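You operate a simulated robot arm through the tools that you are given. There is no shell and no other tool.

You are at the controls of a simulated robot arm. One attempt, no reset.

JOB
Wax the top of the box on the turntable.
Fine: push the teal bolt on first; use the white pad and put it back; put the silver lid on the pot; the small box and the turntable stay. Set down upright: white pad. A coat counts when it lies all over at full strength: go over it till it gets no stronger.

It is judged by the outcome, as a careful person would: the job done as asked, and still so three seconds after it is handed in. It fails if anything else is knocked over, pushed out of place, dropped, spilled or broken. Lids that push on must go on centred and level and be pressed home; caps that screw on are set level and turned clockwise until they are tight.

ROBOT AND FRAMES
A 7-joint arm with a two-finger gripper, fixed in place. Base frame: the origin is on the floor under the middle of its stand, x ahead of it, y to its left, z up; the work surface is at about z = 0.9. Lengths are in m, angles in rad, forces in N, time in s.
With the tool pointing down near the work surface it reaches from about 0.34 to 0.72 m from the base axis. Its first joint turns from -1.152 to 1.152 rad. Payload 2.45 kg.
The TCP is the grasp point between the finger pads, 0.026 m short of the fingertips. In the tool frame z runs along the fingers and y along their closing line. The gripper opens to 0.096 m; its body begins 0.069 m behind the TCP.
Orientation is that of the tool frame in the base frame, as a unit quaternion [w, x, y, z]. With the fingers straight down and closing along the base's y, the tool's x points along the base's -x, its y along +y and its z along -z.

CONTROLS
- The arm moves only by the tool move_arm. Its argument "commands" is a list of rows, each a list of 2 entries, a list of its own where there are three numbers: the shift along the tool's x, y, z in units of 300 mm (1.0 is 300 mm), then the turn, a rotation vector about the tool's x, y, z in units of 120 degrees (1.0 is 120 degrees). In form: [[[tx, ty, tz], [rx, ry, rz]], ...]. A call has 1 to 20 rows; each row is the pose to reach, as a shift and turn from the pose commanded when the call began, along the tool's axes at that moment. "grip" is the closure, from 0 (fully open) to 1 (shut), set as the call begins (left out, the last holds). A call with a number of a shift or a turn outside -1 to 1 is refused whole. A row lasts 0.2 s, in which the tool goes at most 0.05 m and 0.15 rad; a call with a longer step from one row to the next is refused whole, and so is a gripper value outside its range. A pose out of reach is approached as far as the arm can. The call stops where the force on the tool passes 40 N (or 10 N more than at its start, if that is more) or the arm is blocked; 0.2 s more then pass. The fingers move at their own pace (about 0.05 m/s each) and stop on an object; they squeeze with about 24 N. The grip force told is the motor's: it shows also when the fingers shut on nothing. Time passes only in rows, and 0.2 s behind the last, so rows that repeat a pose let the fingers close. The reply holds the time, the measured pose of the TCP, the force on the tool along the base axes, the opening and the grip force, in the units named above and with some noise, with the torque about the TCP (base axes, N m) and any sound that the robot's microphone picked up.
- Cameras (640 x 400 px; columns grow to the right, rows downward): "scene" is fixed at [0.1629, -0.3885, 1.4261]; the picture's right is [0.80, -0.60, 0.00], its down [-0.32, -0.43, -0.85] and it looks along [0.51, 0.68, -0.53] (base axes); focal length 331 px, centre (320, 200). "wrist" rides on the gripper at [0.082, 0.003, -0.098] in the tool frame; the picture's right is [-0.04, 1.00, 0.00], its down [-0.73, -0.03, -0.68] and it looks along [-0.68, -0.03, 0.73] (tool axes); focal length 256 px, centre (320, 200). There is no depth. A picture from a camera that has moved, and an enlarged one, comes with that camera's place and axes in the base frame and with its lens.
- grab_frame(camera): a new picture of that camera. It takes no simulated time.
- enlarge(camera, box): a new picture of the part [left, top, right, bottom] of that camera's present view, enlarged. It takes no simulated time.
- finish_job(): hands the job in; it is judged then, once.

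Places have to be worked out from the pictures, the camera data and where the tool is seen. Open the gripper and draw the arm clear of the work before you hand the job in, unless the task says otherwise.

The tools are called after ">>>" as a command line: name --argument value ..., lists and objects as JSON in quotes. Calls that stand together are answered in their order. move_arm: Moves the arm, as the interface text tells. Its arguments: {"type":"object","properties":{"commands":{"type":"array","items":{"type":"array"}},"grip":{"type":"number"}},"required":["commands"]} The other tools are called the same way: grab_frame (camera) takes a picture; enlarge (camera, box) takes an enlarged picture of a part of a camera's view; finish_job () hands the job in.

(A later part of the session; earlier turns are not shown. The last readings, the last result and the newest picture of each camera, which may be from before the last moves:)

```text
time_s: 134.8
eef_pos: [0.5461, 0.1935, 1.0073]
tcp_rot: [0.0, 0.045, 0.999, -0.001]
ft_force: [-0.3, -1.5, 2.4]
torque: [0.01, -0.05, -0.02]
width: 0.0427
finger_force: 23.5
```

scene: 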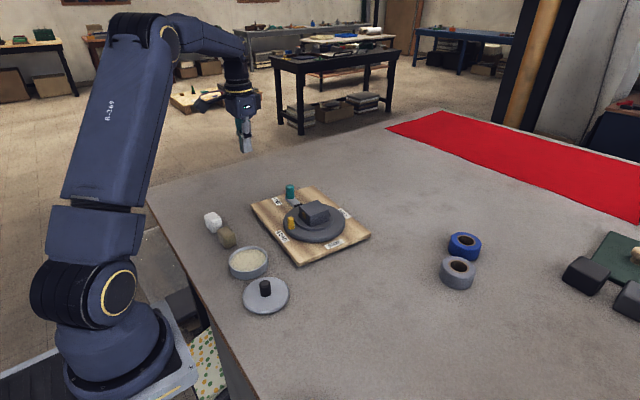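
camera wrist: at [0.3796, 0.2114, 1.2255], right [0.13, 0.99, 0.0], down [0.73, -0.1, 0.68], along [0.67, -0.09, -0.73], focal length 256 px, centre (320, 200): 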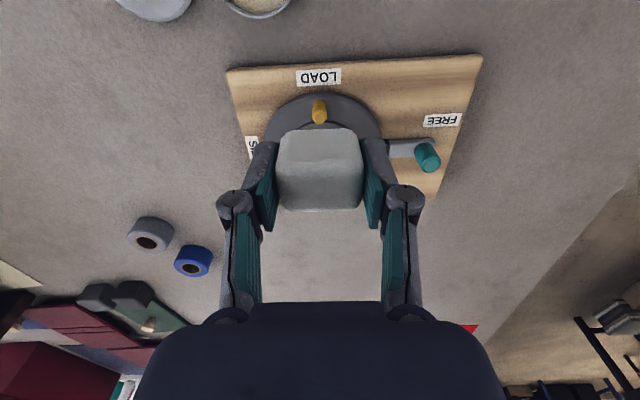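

Contact is 2.4 N along the −20 line. I'll repeat it, then the −10, +10 and +20 lines.

>>> move_arm --commands '[[[0, 0, -0.008], [0, 0, 0]], [[0, -0.054, -0.008], [0, 0, 0]], [[0, -0.054, 0.0004], [0, 0, 0]], [[0, -0.027, 0.0004], [0, 0, 0]], [[0, 0.0, 0.0004], [0, 0, 0]], [[0, 0, -0.008], [0, 0, 0]], [[-0.033, -0.054, -0.008], [0, 0, 0]], [[-0.033, -0.054, 0.0004], [0, 0, 0]], [[-0.033, -0.027, 0.0004], [0, 0, 0]], [[-0.033, 0.0, 0.0004], [0, 0, 0]], [[-0.033, 0.0, -0.008], [0, 0, 0]], [[-0.1, -0.054, -0.008], [0, 0, 0]], [[-0.1, -0.054, 0.0008], [0, 0, 0]], [[-0.1, -0.027, 0.0008], [0, 0, 0]], [[-0.1, 0.0, 0.0008], [0, 0, 0]]]'

>>> enlarge --camera "scene" --box '[284, 175, 332, 212]'

```text
time_s: 138.0
eef_pos: [0.5753, 0.1894, 1.0058]
tcp_rot: [0.0, 0.045, 0.999, 0.0]
ft_force: [-0.6, -4.0, 7.9]
torque: [-0.1, 0.01, 0.02]
width: 0.0429
finger_force: 23.6
```

```text
10.81 times, centred on (308, 194) of scene
camera zoom: at [0.1627, -0.3887, 1.4261], right [0.8, -0.6, 0.0], down [-0.32, -0.43, -0.85], along [0.51, 0.68, -0.53], focal length 3580 px, centre (450, 270)
```

zoom: 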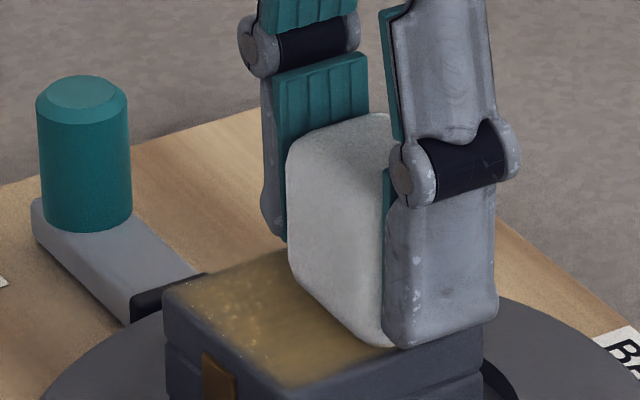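

Good (7.9 N, box steady). Now the +20 line from the −y edge, twice.

>>> move_arm --commands '[[[0, 0, -0.008], [0, 0, 0]], [[-0.033, -0.054, -0.008], [0, 0, 0]], [[-0.033, -0.054, 0.0006], [0, 0, 0]], [[-0.033, -0.027, 0.0006], [0, 0, 0]], [[-0.033, 0.0, 0.0006], [0, 0, 0]], [[-0.033, 0.0, -0.008], [0, 0, 0]], [[-0.033, -0.054, -0.008], [0, 0, 0]], [[-0.033, -0.054, 0.001], [0, 0, 0]], [[-0.033, -0.027, 0.001], [0, 0, 0]], [[-0.033, 0.0, 0.001], [0, 0, 0]]]'

>>> enlarge --camera "scene" --box '[284, 175, 332, 212]'

```text
time_s: 140.2
eef_pos: [0.5848, 0.1882, 1.0058]
tcp_rot: [0.002, 0.045, 0.999, 0.0]
ft_force: [1.2, -6.8, 15.0]
torque: [-0.16, 0.04, 0.08]
width: 0.0429
finger_force: 23.8
```

```text
10.81 times, centred on (308, 194) of scene
camera zoom: at [0.1626, -0.3888, 1.4261], right [0.8, -0.6, 0.0], down [-0.32, -0.43, -0.85], along [0.51, 0.68, -0.53], focal length 3580 px, centre (450, 270)
```

zoom: 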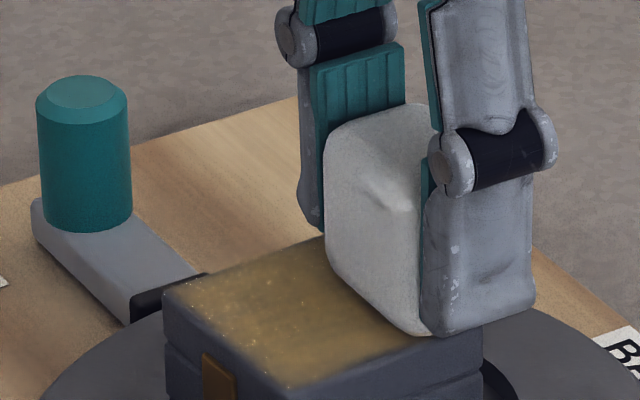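

That was 15 N at the end, firm but the box and board held. I'll lift to the overhead viewpoint again and inspect the coat.

>>> move_arm --commands '[[[0, 0, -0.03], [0, 0, 0]], [[-0.02, 0.006, -0.12], [0, 0, 0]], [[-0.045, 0.012, -0.2094], [0, 0, 0]], [[-0.045, 0.012, -0.2094], [0, 0, 0]], [[-0.045, 0.012, -0.2094], [0, 0, 0]]]'

>>> enlarge --camera "wrist" --box '[250, 0, 378, 110]'

>>> enlarge --camera "scene" --box '[275, 140, 351, 230]'

```text
time_s: 141.4
eef_pos: [0.5978, 0.1912, 1.0673]
tcp_rot: [0.0, 0.045, 0.999, 0.0]
ft_force: [-0.3, -0.1, -0.3]
torque: [0.04, -0.04, 0.0]
width: 0.0428
finger_force: 24.1
```

```text
3.64 times, centred on (314, 55) of wrist
camera zoom: at [0.5164, 0.2026, 1.1666], right [0.13, 0.99, 0.0], down [0.73, -0.1, 0.68], along [0.67, -0.09, -0.73], focal length 931 px, centre (342, 727)
```

zoom: 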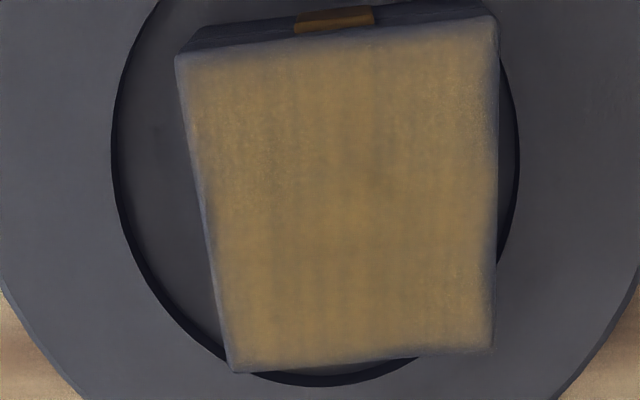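

```text
4.44 times, centred on (313, 185) of scene
camera zoom: at [0.1629, -0.3885, 1.4261], right [0.8, -0.6, 0.0], down [-0.32, -0.43, -0.85], along [0.51, 0.68, -0.53], focal length 1472 px, centre (351, 267)
```

zoom: 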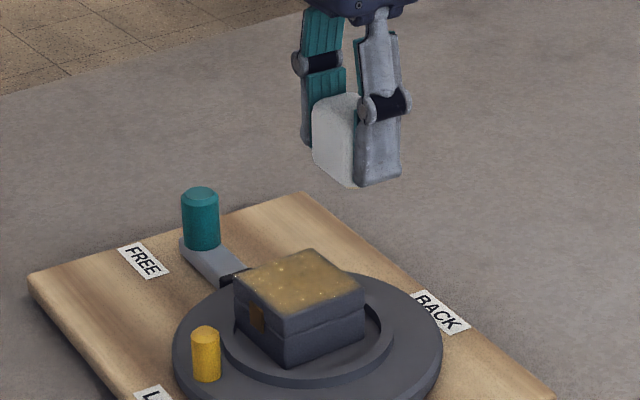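

The coat lies evenly over the whole top. To be sure it is at full strength and not just limited by the wax on the pad, I'll reload the pad once and go over it again. Moving over the pot now.

>>> move_arm --commands '[[[0.1, -0.03, -0.03], [0, 0, 0]], [[0.22, -0.06, -0.05], [0, 0, -0.01]], [[0.35, -0.09, -0.05], [0, 0, -0.02]], [[0.48, -0.12, -0.05], [0, 0, -0.03]], [[0.61, -0.16, -0.05], [0, 0, -0.043]], [[0.72, -0.19, -0.02], [0, 0, -0.043]], [[0.754, -0.196, 0.0], [0, 0, -0.043]], [[0.754, -0.196, 0.0], [0, 0, -0.043]]]'

>>> grab_frame --camera "wrist"

>>> enlarge --camera "scene" --box '[200, 180, 320, 280]'

```text
time_s: 143.2
eef_pos: [0.3659, 0.1527, 1.068]
tcp_rot: [0.0, -0.001, 1.0, 0.0]
ft_force: [-0.2, -0.1, -0.3]
torque: [0.03, 0.02, 0.01]
width: 0.043
finger_force: 24.1
```

```text
taken
camera wrist: at [0.2836, 0.1564, 1.1674], right [0.04, 1.0, 0.0], down [0.73, -0.03, 0.68], along [0.68, -0.03, -0.73], focal length 256 px, centre (320, 200)
```

wrist: 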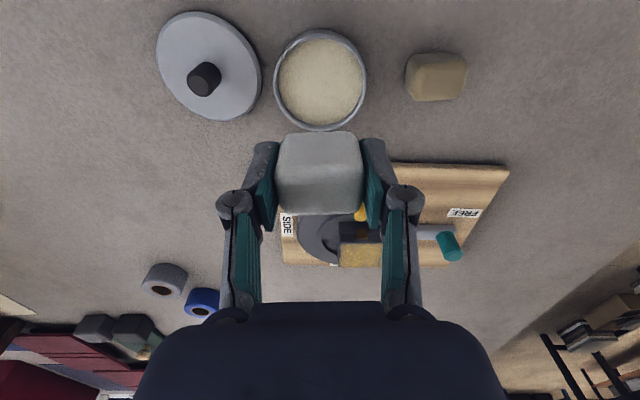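

```text
4.00 times, centred on (260, 230) of scene
camera zoom: at [0.1629, -0.3885, 1.4261], right [0.8, -0.6, 0.0], down [-0.32, -0.43, -0.85], along [0.51, 0.68, -0.53], focal length 1325 px, centre (560, 80)
```

zoom: 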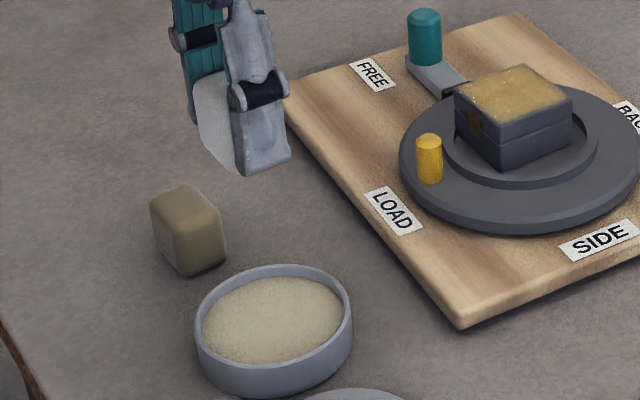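

The pad has crept up about 2.5 mm in the fingers, which is still fine. The pot hasn't moved. I'll lower the pad into the pot to just above the wax.

>>> move_arm --commands '[[[-0.006, 0, 0.12], [0, 0, 0]], [[-0.006, 0, 0.24], [0, 0, 0]], [[-0.006, 0, 0.34], [0, 0, 0]], [[-0.006, 0, 0.375], [0, 0, 0]], [[-0.006, 0, 0.375], [0, 0, 0]]]'

```text
time_s: 144.4
eef_pos: [0.3686, 0.155, 0.9561]
tcp_rot: [0.001, 0.0, 1.0, 0.001]
ft_force: [0.1, 0.7, -0.2]
torque: [0.0, 0.01, -0.03]
width: 0.0429
finger_force: 24.2
```

>>> move_arm --commands '[[[0, 0, 0.004], [0, 0, 0]], [[0, 0, 0.008], [0, 0, 0]], [[0, 0, 0.008], [0, 0, 0]]]'

>>> enlarge --camera "scene" --box '[200, 205, 296, 285]'

```text
time_s: 145.2
eef_pos: [0.3699, 0.1537, 0.953]
tcp_rot: [0.0, 0.0, 1.0, 0.0]
ft_force: [0.0, 0.5, 0.2]
torque: [0.0, -0.04, 0.01]
width: 0.0428
finger_force: 23.9
```

```text
5.00 times, centred on (248, 245) of scene
camera zoom: at [0.1629, -0.3885, 1.4261], right [0.8, -0.6, 0.0], down [-0.32, -0.43, -0.85], along [0.51, 0.68, -0.53], focal length 1656 px, centre (680, -25)
```

zoom: 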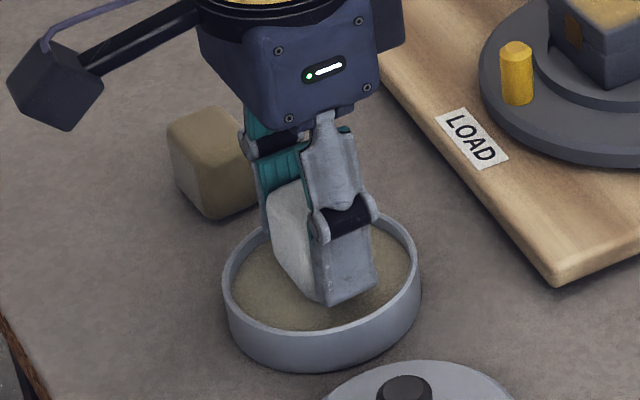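

Close, but no contact yet at z≈0.953. Continuing down in half-millimetre steps.

>>> move_arm --commands '[[[0, 0, 0.002], [0, 0, 0]], [[0, 0, 0.002], [0, 0, 0]]]'

```text
time_s: 145.8
eef_pos: [0.3699, 0.1546, 0.9527]
tcp_rot: [0.0, 0.0, 1.0, 0.0]
ft_force: [-0.5, 0.5, 0.0]
torque: [-0.02, -0.02, -0.03]
width: 0.0431
finger_force: 24.3
```

>>> move_arm --commands '[[[0, 0, 0.002], [0, 0, 0]], [[0, 0, 0.002], [0, 0, 0]]]'

```text
time_s: 146.4
eef_pos: [0.3687, 0.1547, 0.9517]
tcp_rot: [0.0, 0.0, 1.0, 0.0]
ft_force: [0.7, -0.8, 0.3]
torque: [-0.01, 0.01, 0.04]
width: 0.0432
finger_force: 24.0
```

>>> move_arm --commands '[[[0, 0, 0.002], [0, 0, 0]], [[0, 0, 0.002], [0, 0, 0]]]'

```text
time_s: 147.0
eef_pos: [0.3697, 0.154, 0.9519]
tcp_rot: [0.0, 0.0, 1.0, -0.001]
ft_force: [0.2, 0.3, -0.7]
torque: [0.01, 0.02, 0.03]
width: 0.0428
finger_force: 24.3
```

Still 0 N; continuing in the same small steps.

>>> move_arm --commands '[[[0, 0, 0.002], [0, 0, 0]], [[0, 0, 0.002], [0, 0, 0]]]'

```text
time_s: 147.6
eef_pos: [0.3696, 0.1536, 0.9505]
tcp_rot: [0.001, -0.001, 1.0, 0.0]
ft_force: [-0.8, 0.0, 10.0]
torque: [-0.01, -0.03, -0.05]
width: 0.0429
finger_force: 24.2
```

The pad presses the wax at 10 N. I'll hold a moment, then lift and carry it back to the start of the −20 mm line over the box.

>>> move_arm --commands '[[[0, 0, 0], [0, 0, 0]], [[0, 0, 0], [0, 0, 0]], [[0, 0, -0.03], [0, 0, 0]], [[0, 0, -0.15], [0, 0, 0]], [[0, 0, -0.28], [0, 0, 0]], [[0, 0, -0.391], [0, 0, 0]], [[-0.12, 0.02, -0.41], [0, 0, 0.01]], [[-0.25, 0.04, -0.41], [0, 0, 0.02]], [[-0.38, 0.06, -0.41], [0, 0, 0.03]], [[-0.5, 0.075, -0.4], [0, 0, 0.043]], [[-0.5731, 0.0855, -0.35], [0, 0, 0.043]], [[-0.5731, 0.0855, -0.25], [0, 0, 0.043]], [[-0.5731, 0.0855, -0.201], [0, 0, 0.043]], [[-0.5731, 0.0855, -0.201], [0, 0, 0.043]]]'

>>> enlarge --camera "scene" --box '[275, 175, 351, 230]'

```text
time_s: 150.6
eef_pos: [0.5413, 0.1791, 1.0136]
tcp_rot: [0.0, 0.045, 0.999, 0.0]
ft_force: [0.6, 0.5, 0.4]
torque: [-0.02, 0.0, 0.01]
width: 0.043
finger_force: 24.1
```

```text
7.27 times, centred on (313, 202) of scene
camera zoom: at [0.1629, -0.3885, 1.4261], right [0.8, -0.6, 0.0], down [-0.32, -0.43, -0.85], along [0.51, 0.68, -0.53], focal length 2408 px, centre (371, 182)
```

zoom: 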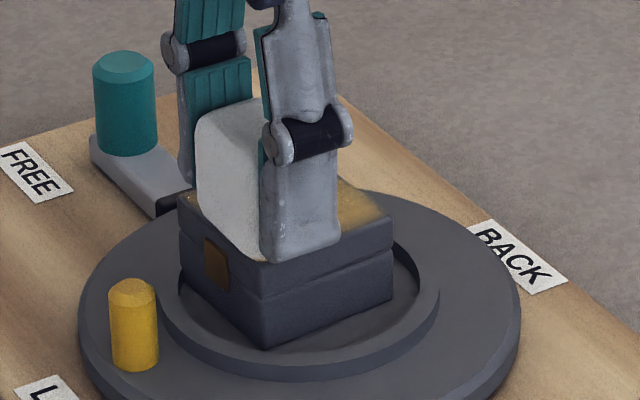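

In position. I'll lower to the contact height and stroke the full length +y along this line.

>>> move_arm --commands '[[[0, 0, 0.015], [0, 0, 0]], [[0, 0, 0.0182], [0, 0, 0]], [[0, 0.02, 0.0182], [0, 0, 0]], [[0, 0.04, 0.0182], [0, 0, 0]], [[0, 0.06, 0.0182], [0, 0, 0]], [[0, 0.08, 0.0182], [0, 0, 0]], [[0, 0.1, 0.0182], [0, 0, 0]], [[0, 0.12, 0.0182], [0, 0, 0]], [[0, 0.135, 0.0182], [0, 0, 0]]]'

>>> enlarge --camera "scene" --box '[284, 175, 332, 212]'

```text
time_s: 152.6
eef_pos: [0.5457, 0.2187, 1.0057]
tcp_rot: [-0.001, 0.046, 0.999, 0.0]
ft_force: [-0.9, -3.0, 5.7]
torque: [-0.15, -0.05, -0.04]
width: 0.0429
finger_force: 23.6
```

```text
10.81 times, centred on (308, 194) of scene
camera zoom: at [0.1628, -0.3887, 1.4261], right [0.8, -0.6, 0.0], down [-0.32, -0.43, -0.85], along [0.51, 0.68, -0.53], focal length 3580 px, centre (450, 270)
```

zoom: 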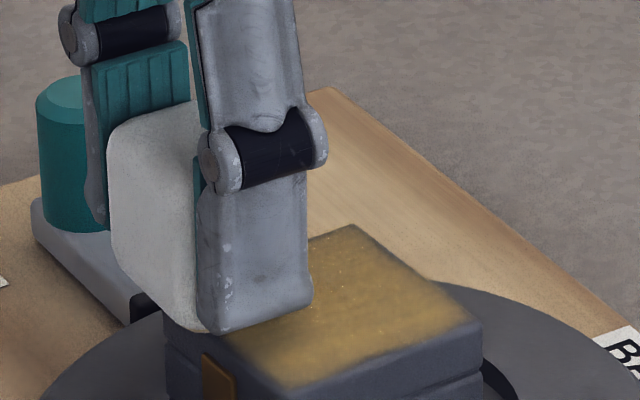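

Good contact (5.7 N). Now the −10 and 0 mm lines at full length.

>>> move_arm --commands '[[[0, 0, -0.008], [0, 0, 0]], [[-0.033, -0.135, -0.008], [0, 0, 0]], [[-0.033, -0.135, 0.0001], [0, 0, 0]], [[-0.033, -0.115, 0.0001], [0, 0, 0]], [[-0.033, -0.095, 0.0001], [0, 0, 0]], [[-0.033, -0.075, 0.0001], [0, 0, 0]], [[-0.033, -0.055, 0.0001], [0, 0, 0]], [[-0.033, -0.035, 0.0001], [0, 0, 0]], [[-0.033, -0.015, 0.0001], [0, 0, 0]], [[-0.033, 0.0, 0.0001], [0, 0, 0]], [[-0.033, 0.0, -0.008], [0, 0, 0]], [[-0.067, -0.135, -0.008], [0, 0, 0]], [[-0.067, -0.135, 0.0004], [0, 0, 0]], [[-0.067, -0.115, 0.0004], [0, 0, 0]], [[-0.067, -0.095, 0.0004], [0, 0, 0]], [[-0.067, -0.075, 0.0004], [0, 0, 0]], [[-0.067, -0.055, 0.0004], [0, 0, 0]], [[-0.067, -0.035, 0.0004], [0, 0, 0]], [[-0.067, -0.015, 0.0004], [0, 0, 0]], [[-0.067, 0.0, 0.0004], [0, 0, 0]]]'

>>> enlarge --camera "scene" --box '[284, 175, 332, 212]'

```text
time_s: 156.8
eef_pos: [0.5649, 0.2161, 1.0048]
tcp_rot: [0.0, 0.046, 0.999, 0.0]
ft_force: [0.1, -7.9, 16.2]
torque: [-0.37, 0.01, 0.0]
width: 0.0428
finger_force: 24.1
```

```text
10.81 times, centred on (308, 194) of scene
camera zoom: at [0.1626, -0.3889, 1.4261], right [0.8, -0.6, 0.0], down [-0.32, -0.43, -0.85], along [0.51, 0.68, -0.53], focal length 3580 px, centre (450, 270)
```

zoom: 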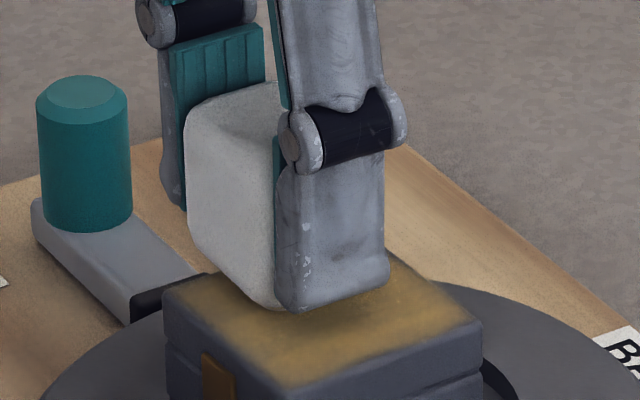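

That was 16 N, firmer than needed. For the +10 and +20 mm lines I'll keep the height about the same, as contact falls off toward +x.

>>> move_arm --commands '[[[0, 0, -0.008], [0, 0, 0]], [[-0.033, -0.135, -0.008], [0, 0, 0]], [[-0.033, -0.135, 0.0], [0, 0, 0]], [[-0.033, -0.115, 0.0], [0, 0, 0]], [[-0.033, -0.095, 0.0], [0, 0, 0]], [[-0.033, -0.075, 0.0], [0, 0, 0]], [[-0.033, -0.055, 0.0], [0, 0, 0]], [[-0.033, -0.035, 0.0], [0, 0, 0]], [[-0.033, -0.015, 0.0], [0, 0, 0]], [[-0.033, 0.0, 0.0], [0, 0, 0]], [[-0.033, 0.0, -0.008], [0, 0, 0]], [[-0.067, -0.135, -0.008], [0, 0, 0]], [[-0.067, -0.135, 0.0008], [0, 0, 0]], [[-0.067, -0.115, 0.0008], [0, 0, 0]], [[-0.067, -0.095, 0.0008], [0, 0, 0]], [[-0.067, -0.075, 0.0008], [0, 0, 0]], [[-0.067, -0.055, 0.0008], [0, 0, 0]], [[-0.067, -0.035, 0.0008], [0, 0, 0]], [[-0.067, -0.015, 0.0008], [0, 0, 0]], [[-0.067, 0.0, 0.0008], [0, 0, 0]]]'

>>> enlarge --camera "scene" --box '[284, 175, 332, 212]'

```text
time_s: 161.0
eef_pos: [0.5844, 0.2161, 1.0075]
tcp_rot: [0.0, 0.044, 0.999, 0.0]
ft_force: [0.3, -0.3, -0.4]
torque: [-0.01, -0.02, 0.0]
width: 0.0427
finger_force: 23.8
```

```text
10.81 times, centred on (308, 194) of scene
camera zoom: at [0.1629, -0.3885, 1.4261], right [0.8, -0.6, 0.0], down [-0.32, -0.43, -0.85], along [0.51, 0.68, -0.53], focal length 3580 px, centre (450, 270)
```

zoom: 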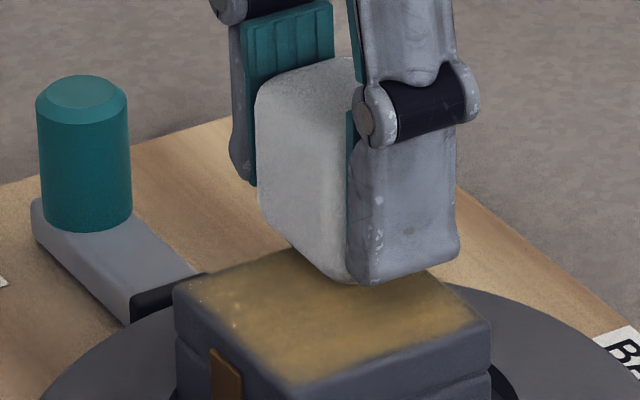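

No contact on the +20 line, and the box has shifted a couple of millimetres toward +x during a return move. I'll find contact here again and lift higher on returns from now on.

>>> move_arm --commands '[[[0, 0, 0.001], [0, 0, 0]], [[0, 0, 0.001], [0, 0, 0]]]'

```text
time_s: 161.6
eef_pos: [0.584, 0.2146, 1.0052]
tcp_rot: [0.0, 0.046, 0.999, 0.0]
ft_force: [-1.1, 0.2, 2.7]
torque: [-0.03, 0.06, 0.01]
width: 0.0429
finger_force: 23.7
```

Contact is 2.7 N here. I'll redo the full +20 line from this height, with a higher lift on the return.

>>> move_arm --commands '[[[0, 0, -0.015], [0, 0, 0]], [[0, -0.07, -0.015], [0, 0, 0]], [[0, -0.135, -0.015], [0, 0, 0]], [[0, -0.135, -0.003], [0, 0, 0]], [[0, -0.135, 0.0003], [0, 0, 0]], [[0, -0.115, 0.0003], [0, 0, 0]], [[0, -0.095, 0.0003], [0, 0, 0]], [[0, -0.075, 0.0003], [0, 0, 0]], [[0, -0.055, 0.0003], [0, 0, 0]], [[0, -0.035, 0.0003], [0, 0, 0]], [[0, -0.015, 0.0003], [0, 0, 0]], [[0, 0.0, 0.0003], [0, 0, 0]]]'

>>> enlarge --camera "scene" --box '[284, 175, 332, 212]'

```text
time_s: 164.2
eef_pos: [0.5856, 0.2161, 1.0045]
tcp_rot: [-0.001, 0.045, 0.999, 0.0]
ft_force: [-0.3, -1.5, 1.7]
torque: [-0.06, 0.0, 0.0]
width: 0.0427
finger_force: 24.3
```

```text
10.81 times, centred on (308, 194) of scene
camera zoom: at [0.1629, -0.3886, 1.4261], right [0.8, -0.6, 0.0], down [-0.32, -0.43, -0.85], along [0.51, 0.68, -0.53], focal length 3580 px, centre (450, 270)
```

zoom: 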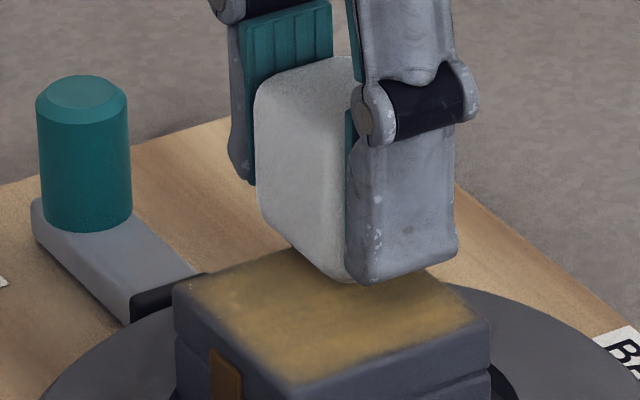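

Light contact along +20, box unmoved. One more full stroke on the +10 line.

>>> move_arm --commands '[[[0, 0, -0.015], [0, 0, 0]], [[0.015, -0.07, -0.015], [0, 0, 0]], [[0.033, -0.135, -0.015], [0, 0, 0]], [[0.033, -0.135, -0.003], [0, 0, 0]], [[0.033, -0.135, 0.0], [0, 0, 0]], [[0.033, -0.115, 0.0], [0, 0, 0]], [[0.033, -0.095, 0.0], [0, 0, 0]], [[0.033, -0.075, 0.0], [0, 0, 0]], [[0.033, -0.055, 0.0], [0, 0, 0]], [[0.033, -0.035, 0.0], [0, 0, 0]], [[0.033, -0.015, 0.0], [0, 0, 0]], [[0.033, 0.0, 0.0], [0, 0, 0]]]'

>>> enlarge --camera "scene" --box '[284, 175, 332, 212]'

```text
time_s: 166.8
eef_pos: [0.5751, 0.2165, 1.005]
tcp_rot: [0.001, 0.046, 0.999, 0.0]
ft_force: [-0.8, -3.6, 5.6]
torque: [-0.18, -0.01, -0.03]
width: 0.043
finger_force: 24.6
```

```text
10.81 times, centred on (308, 194) of scene
camera zoom: at [0.1628, -0.3887, 1.4261], right [0.8, -0.6, 0.0], down [-0.32, -0.43, -0.85], along [0.51, 0.68, -0.53], focal length 3580 px, centre (450, 270)
```

zoom: 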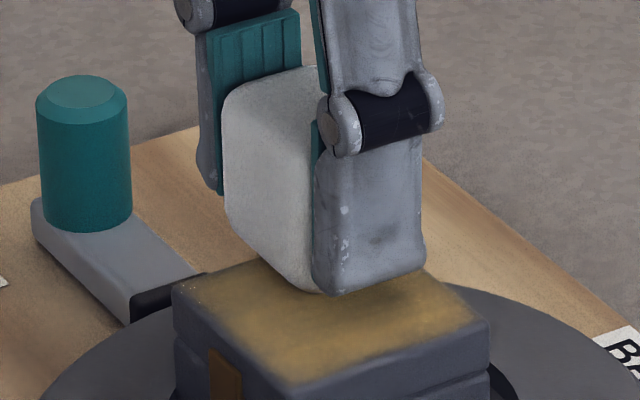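

Good (5.6 N). I'll lift to the overhead viewpoint and compare the coat with the picture before reloading.

>>> move_arm --commands '[[[0, 0, -0.03], [0, 0, 0]], [[-0.04, -0.035, -0.12], [0, 0, 0]], [[-0.087, -0.076, -0.21], [0, 0, 0]], [[-0.087, -0.076, -0.21], [0, 0, 0]], [[-0.087, -0.076, -0.21], [0, 0, 0]]]'

>>> enlarge --camera "wrist" --box '[250, 0, 378, 110]'

>>> enlarge --camera "scene" --box '[294, 188, 330, 212]'

>>> enlarge --camera "scene" --box '[255, 170, 335, 220]'

```text
time_s: 168.0
eef_pos: [0.5991, 0.1928, 1.0681]
tcp_rot: [0.0, 0.045, 0.999, 0.001]
ft_force: [-0.6, 0.3, -0.3]
torque: [-0.01, 0.01, 0.02]
width: 0.0429
finger_force: 24.4
```

```text
3.64 times, centred on (314, 55) of wrist
camera zoom: at [0.5178, 0.2034, 1.1671], right [0.13, 0.99, 0.0], down [0.73, -0.1, 0.68], along [0.67, -0.09, -0.73], focal length 931 px, centre (342, 727)
```

zoom: 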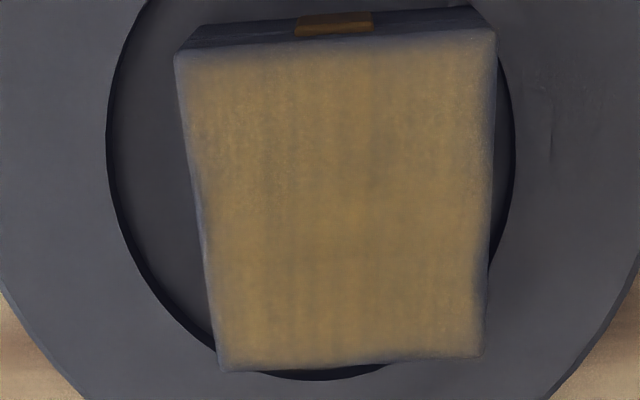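

```text
16.00 times, centred on (312, 200) of scene
camera zoom: at [0.1629, -0.3885, 1.4261], right [0.8, -0.6, 0.0], down [-0.32, -0.43, -0.85], along [0.51, 0.68, -0.53], focal length 5298 px, centre (448, 200)
```

zoom: 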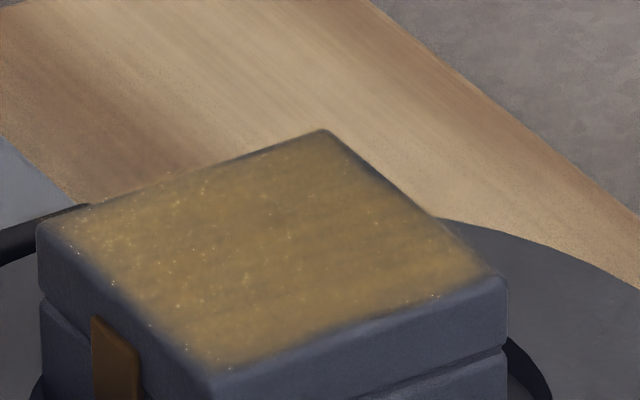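

```text
8.00 times, centred on (295, 195) of scene
camera zoom: at [0.1629, -0.3885, 1.4261], right [0.8, -0.6, 0.0], down [-0.32, -0.43, -0.85], along [0.51, 0.68, -0.53], focal length 2649 px, centre (520, 240)
```

zoom: 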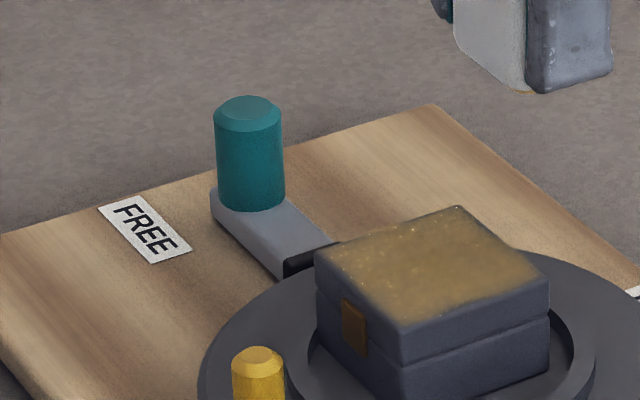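

The coat looks the same as before reloading, so it's at full strength all over. Now I'll return the box to its place: it needs about 6 mm along −y and 2 mm along −x. I'll press on its middle first.

>>> move_arm --commands '[[[0.06, 0.004, 0.08], [0, 0, 0]], [[0.1095, 0.007, 0.17], [0, 0, 0]], [[0.1095, 0.007, 0.203], [0, 0, 0]], [[0.1095, 0.007, 0.2085], [0, 0, 0]], [[0.1095, 0.007, 0.2085], [0, 0, 0]]]'

```text
time_s: 169.2
eef_pos: [0.5678, 0.1958, 1.0046]
tcp_rot: [0.001, 0.045, 0.999, 0.0]
ft_force: [-3.4, -0.8, 9.2]
torque: [-0.03, 0.08, 0.0]
width: 0.043
finger_force: 24.3
```

The press reads 9.2 N on the middle of the box. I'll drag it −y by 6 mm and −x by 2 mm, pressing marginally deeper to keep hold.

>>> move_arm --commands '[[[0.001, -0.005, 0.0005], [0, 0, 0]], [[0.002, -0.011, 0.0005], [0, 0, 0]], [[0.0035, -0.017, 0.0005], [0, 0, 0]], [[0.0048, -0.022, 0.0005], [0, 0, 0]], [[0.0048, -0.022, 0.0005], [0, 0, 0]]]'

>>> enlarge --camera "scene" --box '[255, 170, 335, 220]'

>>> enlarge --camera "scene" --box '[275, 180, 351, 230]'

```text
time_s: 170.4
eef_pos: [0.5653, 0.1911, 1.0045]
tcp_rot: [0.0, 0.046, 0.999, 0.0]
ft_force: [2.2, 3.3, 8.6]
torque: [0.17, -0.04, 0.01]
width: 0.0429
finger_force: 24.1
```

```text
8.00 times, centred on (295, 195) of scene
camera zoom: at [0.1628, -0.3885, 1.4261], right [0.8, -0.6, 0.0], down [-0.32, -0.43, -0.85], along [0.51, 0.68, -0.53], focal length 2649 px, centre (520, 240)
```

zoom: 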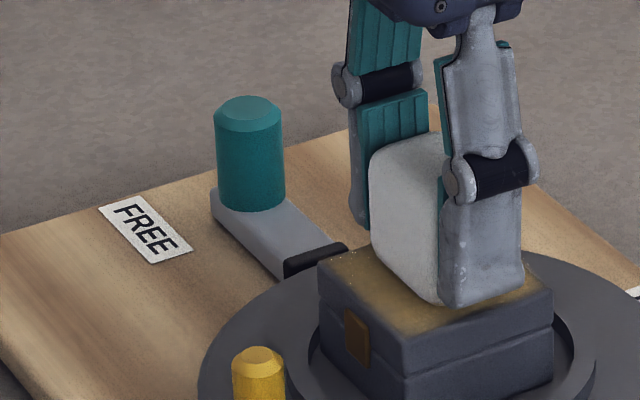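

```text
8.00 times, centred on (313, 205) of scene
camera zoom: at [0.1628, -0.3885, 1.4261], right [0.8, -0.6, 0.0], down [-0.32, -0.43, -0.85], along [0.51, 0.68, -0.53], focal length 2649 px, centre (376, 160)
```

zoom: 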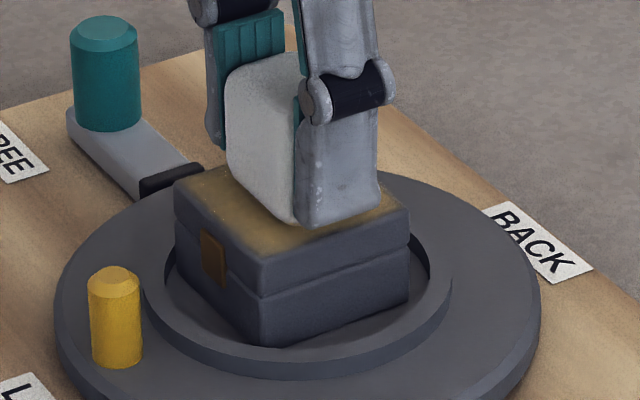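

The box is nearly home: about 1.5 mm more along −y. I'll nudge that last bit and then lift straight off.

>>> move_arm --commands '[[[-0.001, -0.003, 0.0002], [0, 0, 0]], [[-0.001, -0.007, 0.0002], [0, 0, 0]], [[-0.001, -0.007, 0.0002], [0, 0, 0]]]'

>>> enlarge --camera "scene" --box '[275, 180, 351, 230]'

```text
time_s: 171.2
eef_pos: [0.5648, 0.1877, 1.0037]
tcp_rot: [0.0, 0.046, 0.999, -0.001]
ft_force: [-0.1, 2.0, 6.6]
torque: [0.15, -0.03, 0.02]
width: 0.043
finger_force: 24.1
```

```text
8.00 times, centred on (313, 205) of scene
camera zoom: at [0.1628, -0.3885, 1.4261], right [0.8, -0.6, 0.0], down [-0.32, -0.43, -0.85], along [0.51, 0.68, -0.53], focal length 2649 px, centre (376, 160)
```

zoom: 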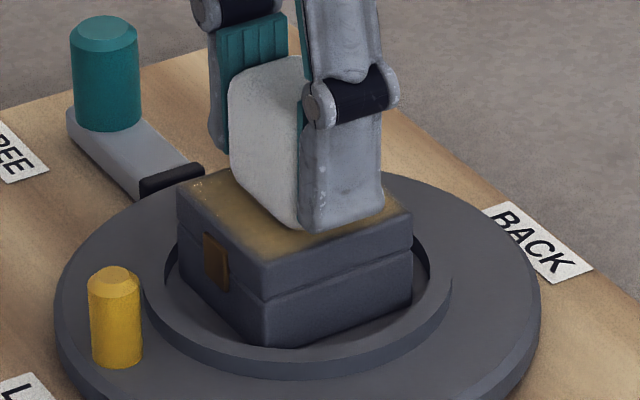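

The box is back where it began. I'll lift straight up and check.

>>> move_arm --commands '[[[0, 0, -0.05], [0, 0, 0]], [[0, 0, -0.15], [0, 0, 0]], [[0, 0, -0.28], [0, 0, 0]], [[0, 0, -0.28], [0, 0, 0]], [[0, 0, -0.28], [0, 0, 0]]]'

>>> enlarge --camera "scene" --box '[255, 170, 335, 220]'

>>> enlarge --camera "scene" --box '[294, 192, 330, 216]'

```text
time_s: 172.4
eef_pos: [0.5644, 0.1854, 1.091]
tcp_rot: [0.0, 0.045, 0.999, 0.0]
ft_force: [-0.1, 0.1, -0.4]
torque: [-0.01, 0.03, 0.0]
width: 0.0429
finger_force: 23.8
```

```text
8.00 times, centred on (295, 195) of scene
camera zoom: at [0.1629, -0.3885, 1.4261], right [0.8, -0.6, 0.0], down [-0.32, -0.43, -0.85], along [0.51, 0.68, -0.53], focal length 2649 px, centre (520, 240)
```

zoom: 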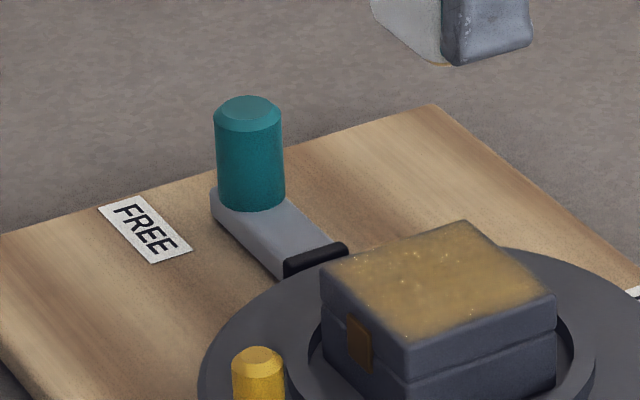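

```text
16.00 times, centred on (312, 204) of scene
camera zoom: at [0.1629, -0.3885, 1.4261], right [0.8, -0.6, 0.0], down [-0.32, -0.43, -0.85], along [0.51, 0.68, -0.53], focal length 5298 px, centre (448, 136)
```

zoom: 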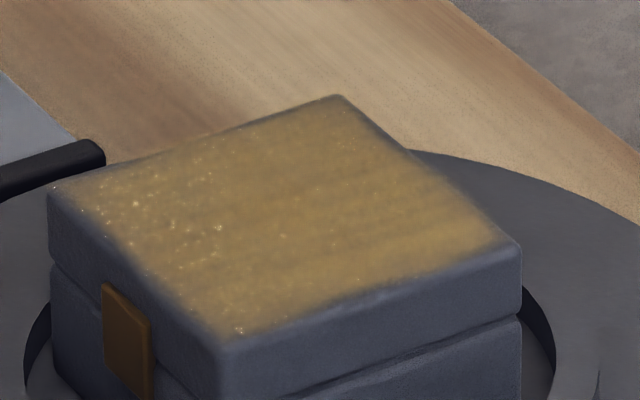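

The coat is complete and the box, turntable and bolt are in place. Now I'll carry the pad back over its original spot at (0.361, 0.334), turning to its original +7° heading.

>>> move_arm --commands '[[[0.12, 0.07, 0], [0, 0, -0.017]], [[0.24, 0.143, 0], [0, 0, -0.034]], [[0.36, 0.215, 0], [0, 0, -0.052]], [[0.48, 0.286, 0], [0, 0, -0.069]], [[0.6, 0.357, 0], [0, 0, -0.086]], [[0.7195, 0.4287, 0.03], [0, 0, -0.1033]], [[0.7195, 0.4287, 0.15], [0, 0, -0.1033]], [[0.7195, 0.4287, 0.237], [0, 0, -0.1033]], [[0.7195, 0.4287, 0.237], [0, 0, -0.1033]]]'

>>> grab_frame --camera "wrist"

>>> enlarge --camera "scene" --box '[175, 170, 271, 250]'

```text
time_s: 174.4
eef_pos: [0.3603, 0.3364, 1.0174]
tcp_rot: [0.0, -0.062, 0.998, -0.001]
ft_force: [-0.3, 0.1, 0.4]
torque: [-0.01, -0.01, 0.0]
width: 0.0428
finger_force: 24.1
```

```text
taken
camera wrist: at [0.2787, 0.3291, 1.1171], right [-0.09, 1.0, 0.0], down [0.73, 0.06, 0.68], along [0.68, 0.06, -0.73], focal length 256 px, centre (320, 200)
```

wrist: 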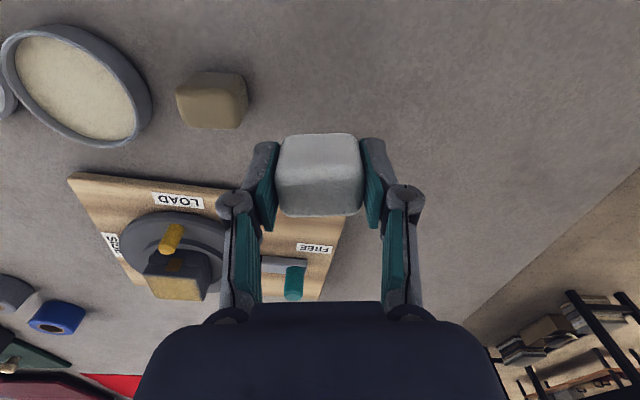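

```text
5.00 times, centred on (223, 210) of scene
camera zoom: at [0.1629, -0.3885, 1.4261], right [0.8, -0.6, 0.0], down [-0.32, -0.43, -0.85], along [0.51, 0.68, -0.53], focal length 1656 px, centre (805, 150)
```

zoom: 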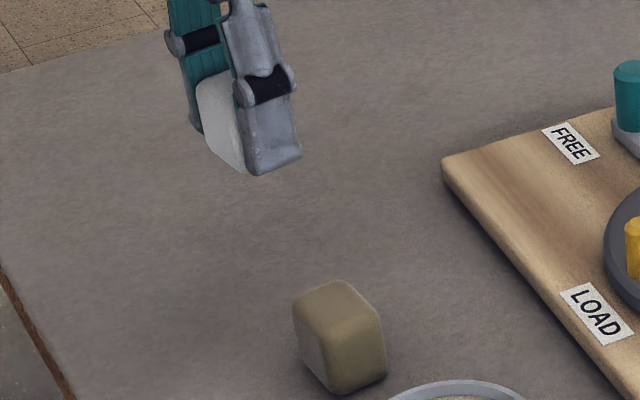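

The pad is above its place within about 2 mm. I'll correct and lower to just above the table.

>>> move_arm --commands '[[[-0.0015, -0.007, 0.1], [0, 0, 0]], [[-0.0015, -0.007, 0.2], [0, 0, 0]], [[-0.0015, -0.007, 0.255], [0, 0, 0]], [[-0.0015, -0.007, 0.268], [0, 0, 0]], [[-0.0015, -0.007, 0.268], [0, 0, 0]]]'

```text
time_s: 175.6
eef_pos: [0.3622, 0.3357, 0.9371]
tcp_rot: [0.0, -0.064, 0.998, 0.0]
ft_force: [0.1, -0.6, 0.3]
torque: [0.0, 0.05, -0.01]
width: 0.0427
finger_force: 24.1
```

No contact yet at z≈0.937. I'll step down gently until the pad touches the table.

>>> move_arm --commands '[[[0, 0, 0.0025], [0, 0, 0]], [[0, 0, 0.005], [0, 0, 0]], [[0, 0, 0.005], [0, 0, 0]]]'

```text
time_s: 176.4
eef_pos: [0.3613, 0.3342, 0.9364]
tcp_rot: [0.0, -0.062, 0.998, 0.001]
ft_force: [-0.1, 0.0, -1.0]
torque: [0.0, -0.02, 0.03]
width: 0.0429
finger_force: 23.3
```

>>> move_arm --commands '[[[0, 0, 0.002], [0, 0, 0]], [[0, 0, 0.004], [0, 0, 0]], [[0, 0, 0.004], [0, 0, 0]]]'

```text
time_s: 177.2
eef_pos: [0.3626, 0.3346, 0.9348]
tcp_rot: [0.0, -0.063, 0.998, -0.001]
ft_force: [-0.6, -0.2, -0.3]
torque: [0.0, 0.01, 0.03]
width: 0.043
finger_force: 23.8
```

>>> move_arm --commands '[[[0, 0, 0.002], [0, 0, 0]], [[0, 0, 0.003], [0, 0, 0]], [[0, 0, 0.003], [0, 0, 0]]]'

```text
time_s: 178.0
eef_pos: [0.362, 0.333, 0.9328]
tcp_rot: [0.001, -0.063, 0.998, 0.0]
ft_force: [0.4, 1.5, -0.5]
torque: [0.03, 0.02, -0.02]
width: 0.0429
finger_force: 24.5
```

Still no contact at about 0.933; I'll look at the gap and continue down gently.

>>> enlarge --camera "scene" --box '[190, 200, 246, 240]'

>>> move_arm --commands '[[[0, 0, 0.0015], [0, 0, 0]], [[0, 0, 0.003], [0, 0, 0]], [[0, 0, 0.003], [0, 0, 0]]]'

```text
10.00 times, centred on (218, 220) of scene
camera zoom: at [0.1629, -0.3885, 1.4261], right [0.8, -0.6, 0.0], down [-0.32, -0.43, -0.85], along [0.51, 0.68, -0.53], focal length 3311 px, centre (1340, 0)
```

zoom: 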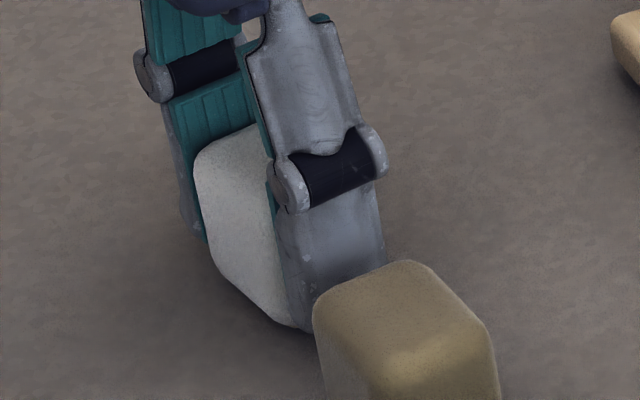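

```text
time_s: 178.8
eef_pos: [0.3616, 0.3332, 0.9332]
tcp_rot: [0.0, -0.063, 0.998, 0.0]
ft_force: [-2.5, -1.8, 12.2]
torque: [-0.11, 0.05, 0.0]
width: 0.0429
finger_force: 23.6
```

The pad is firmly on the table (12 N). I'll ease off slightly and open to about 62 mm as at the pick-up.

>>> move_arm --commands '[[[0, 0, -0.0013], [0, 0, 0]], [[0, 0, -0.0013], [0, 0, 0]]]'

>>> move_arm --commands '[[[0, 0, 0], [0, 0, 0]], [[0, 0, 0], [0, 0, 0]], [[0, 0, 0], [0, 0, 0]], [[0, 0, 0], [0, 0, 0]]]' --grip 0.35

>>> grab_frame --camera "wrist"

```text
time_s: 179.4
eef_pos: [0.3633, 0.3344, 0.9339]
tcp_rot: [0.001, -0.063, 0.998, 0.0]
ft_force: [0.3, 1.5, 1.6]
torque: [0.09, 0.0, 0.01]
width: 0.0427
finger_force: 24.7
```

```text
time_s: 180.4
eef_pos: [0.3619, 0.3343, 0.9331]
tcp_rot: [0.0, -0.063, 0.998, 0.0]
ft_force: [0.5, -0.4, 0.5]
torque: [0.01, 0.01, 0.02]
width: 0.0623
finger_force: 0.1
```

```text
taken
camera wrist: at [0.2803, 0.3269, 1.0327], right [-0.09, 1.0, 0.0], down [0.73, 0.06, 0.68], along [0.68, 0.06, -0.73], focal length 256 px, centre (320, 200)
```

wrist: 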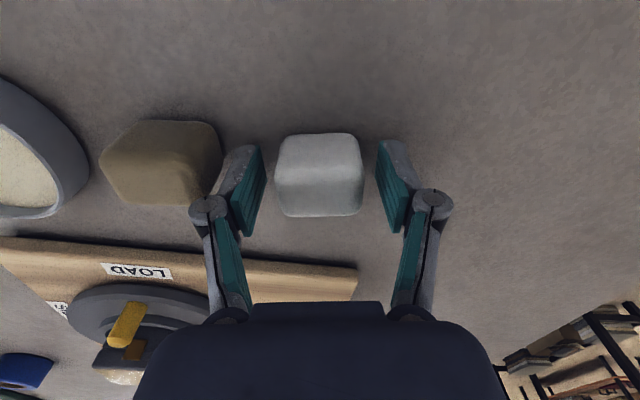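

The pad stands upright, free of the fingers. I'll rise straight up and check its place.

>>> move_arm --commands '[[[0, 0, -0.08], [0, 0, 0]], [[0, 0, -0.2], [0, 0, 0]], [[0, 0, -0.34], [0, 0, 0]], [[0, 0, -0.48], [0, 0, 0]], [[0, 0, -0.5], [0, 0, 0]]]'

>>> enlarge --camera "scene" --box '[195, 200, 259, 250]'

>>> enlarge --camera "scene" --box '[190, 160, 390, 285]'

```text
time_s: 181.6
eef_pos: [0.3618, 0.3338, 1.0837]
tcp_rot: [0.0, -0.062, 0.998, -0.001]
ft_force: [0.7, -0.3, 0.1]
torque: [0.03, 0.0, 0.02]
width: 0.0623
finger_force: 0.2
```

```text
8.00 times, centred on (227, 225) of scene
camera zoom: at [0.1629, -0.3885, 1.4261], right [0.8, -0.6, 0.0], down [-0.32, -0.43, -0.85], along [0.51, 0.68, -0.53], focal length 2649 px, centre (1064, 0)
```

zoom: 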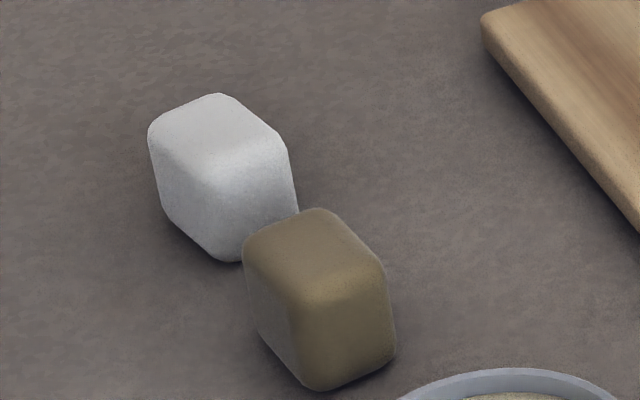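

```text
3.20 times, centred on (290, 222) of scene
camera zoom: at [0.1629, -0.3885, 1.4261], right [0.8, -0.6, 0.0], down [-0.32, -0.43, -0.85], along [0.51, 0.68, -0.53], focal length 1060 px, centre (416, 128)
```

zoom: 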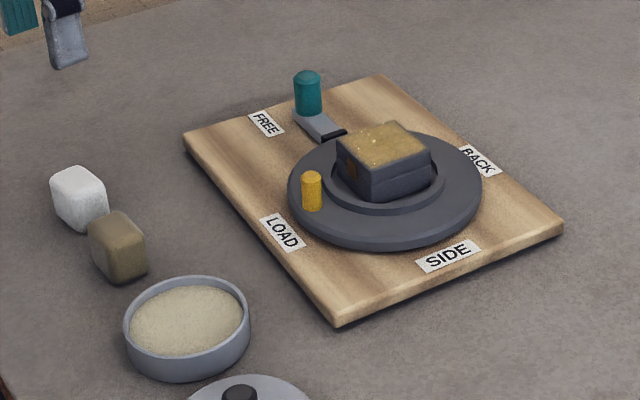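

The pad is back upright within about 3 mm of its old spot, and everything else is in order. Next is the lid: I'll move over it at about (0.3545, 0.05), with the tool squared again.

>>> move_arm --commands '[[[0.02, -0.13, 0], [0, 0, 0.01]], [[0.04, -0.27, 0], [0, 0, 0.02]], [[0.06, -0.41, 0], [0, 0, 0.03]], [[0.08, -0.55, 0], [0, 0, 0.04]], [[0.1, -0.69, 0], [0, 0, 0.05]], [[0.125, -0.82, 0.02], [0, 0, 0.06]], [[0.143, -0.935, 0.06], [0, 0, 0.06]], [[0.143, -0.935, 0.06], [0, 0, 0.06]]]'

>>> grab_frame --camera "wrist"

>>> enlarge --camera "scene" --box '[220, 235, 316, 320]'

```text
time_s: 183.4
eef_pos: [0.3532, 0.0488, 1.0646]
tcp_rot: [0.0, -0.001, 1.0, 0.0]
ft_force: [0.4, -1.1, 0.8]
torque: [0.0, 0.02, 0.01]
width: 0.0625
finger_force: 0.1
```

```text
taken
camera wrist: at [0.2725, 0.0529, 1.1645], right [0.04, 1.0, 0.0], down [0.73, -0.03, 0.68], along [0.68, -0.03, -0.73], focal length 256 px, centre (320, 200)
```

wrist: 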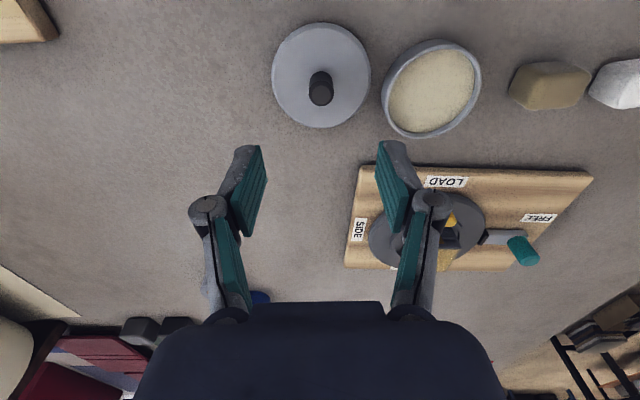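

```text
4.71 times, centred on (268, 278) of scene
camera zoom: at [0.1629, -0.3885, 1.4261], right [0.8, -0.6, 0.0], down [-0.32, -0.43, -0.85], along [0.51, 0.68, -0.53], focal length 1558 px, centre (565, -165)
```

zoom: 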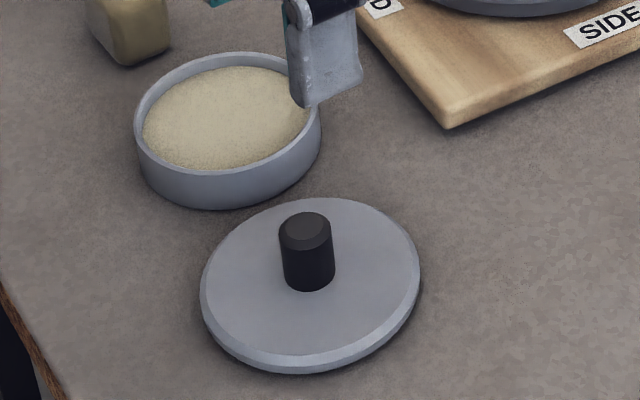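

I'll zoom in on the lid and the pot to measure them precisely.

>>> enlarge --camera "wrist" --box '[255, 10, 391, 140]'

>>> enlarge --camera "wrist" --box '[365, 20, 501, 150]'

```text
3.08 times, centred on (323, 75) of wrist
camera zoom: at [0.2725, 0.0529, 1.1645], right [0.04, 1.0, 0.0], down [0.73, -0.03, 0.68], along [0.68, -0.03, -0.73], focal length 788 px, centre (311, 585)
```

zoom: 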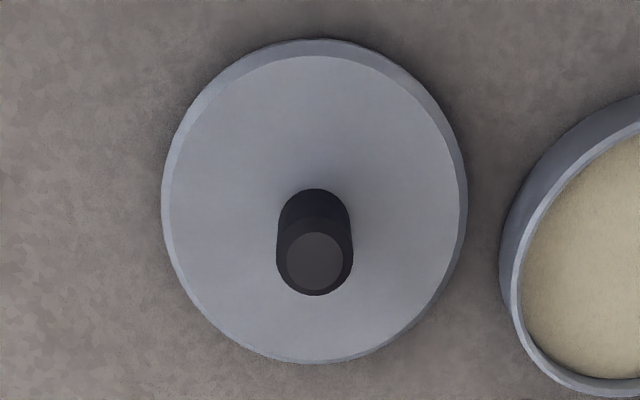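

```text
3.08 times, centred on (433, 85) of wrist
camera zoom: at [0.2725, 0.0529, 1.1645], right [0.04, 1.0, 0.0], down [0.73, -0.03, 0.68], along [0.68, -0.03, -0.73], focal length 788 px, centre (-28, 554)
```

zoom: 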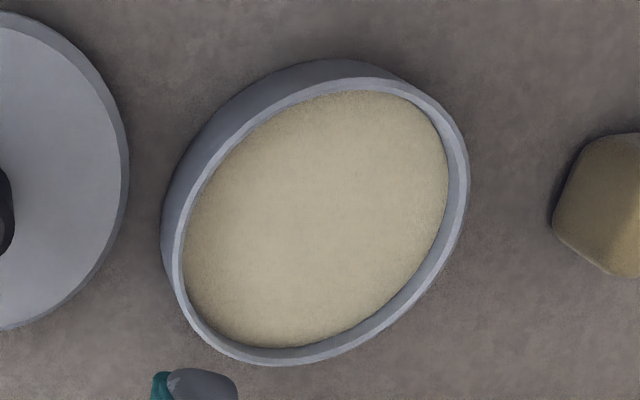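

The lid is centred at (0.356, 0.050) with its knob top at z≈0.941, and it's 93 mm across. Now I'll view the pot from directly above to fix its centre accurately before picking up the lid.

>>> move_arm --commands '[[[-0.015, 0.12, 0], [0, 0, 0]], [[-0.03, 0.24, 0], [0, 0, 0]], [[-0.051, 0.347, 0], [0, 0, 0]], [[-0.051, 0.347, 0], [0, 0, 0]]]'

>>> enlarge --camera "wrist" --box '[255, 10, 391, 140]'

```text
time_s: 184.4
eef_pos: [0.3707, 0.1551, 1.0656]
tcp_rot: [0.0, -0.001, 1.0, 0.0]
ft_force: [-0.4, 1.1, -0.2]
torque: [-0.04, 0.0, 0.02]
width: 0.0625
finger_force: 0.1
```

```text
3.08 times, centred on (323, 75) of wrist
camera zoom: at [0.2884, 0.1582, 1.1643], right [0.04, 1.0, 0.0], down [0.73, -0.03, 0.68], along [0.68, -0.03, -0.73], focal length 788 px, centre (311, 585)
```

zoom: 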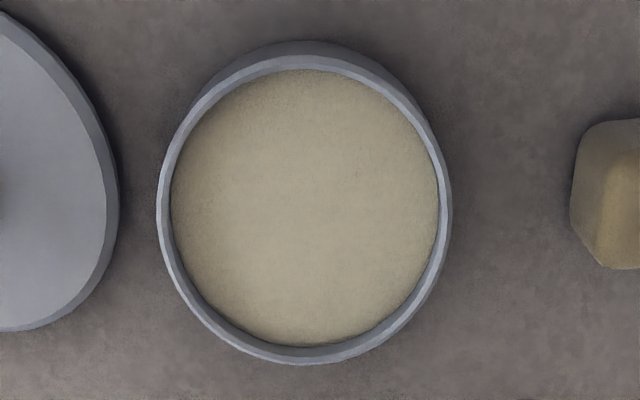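

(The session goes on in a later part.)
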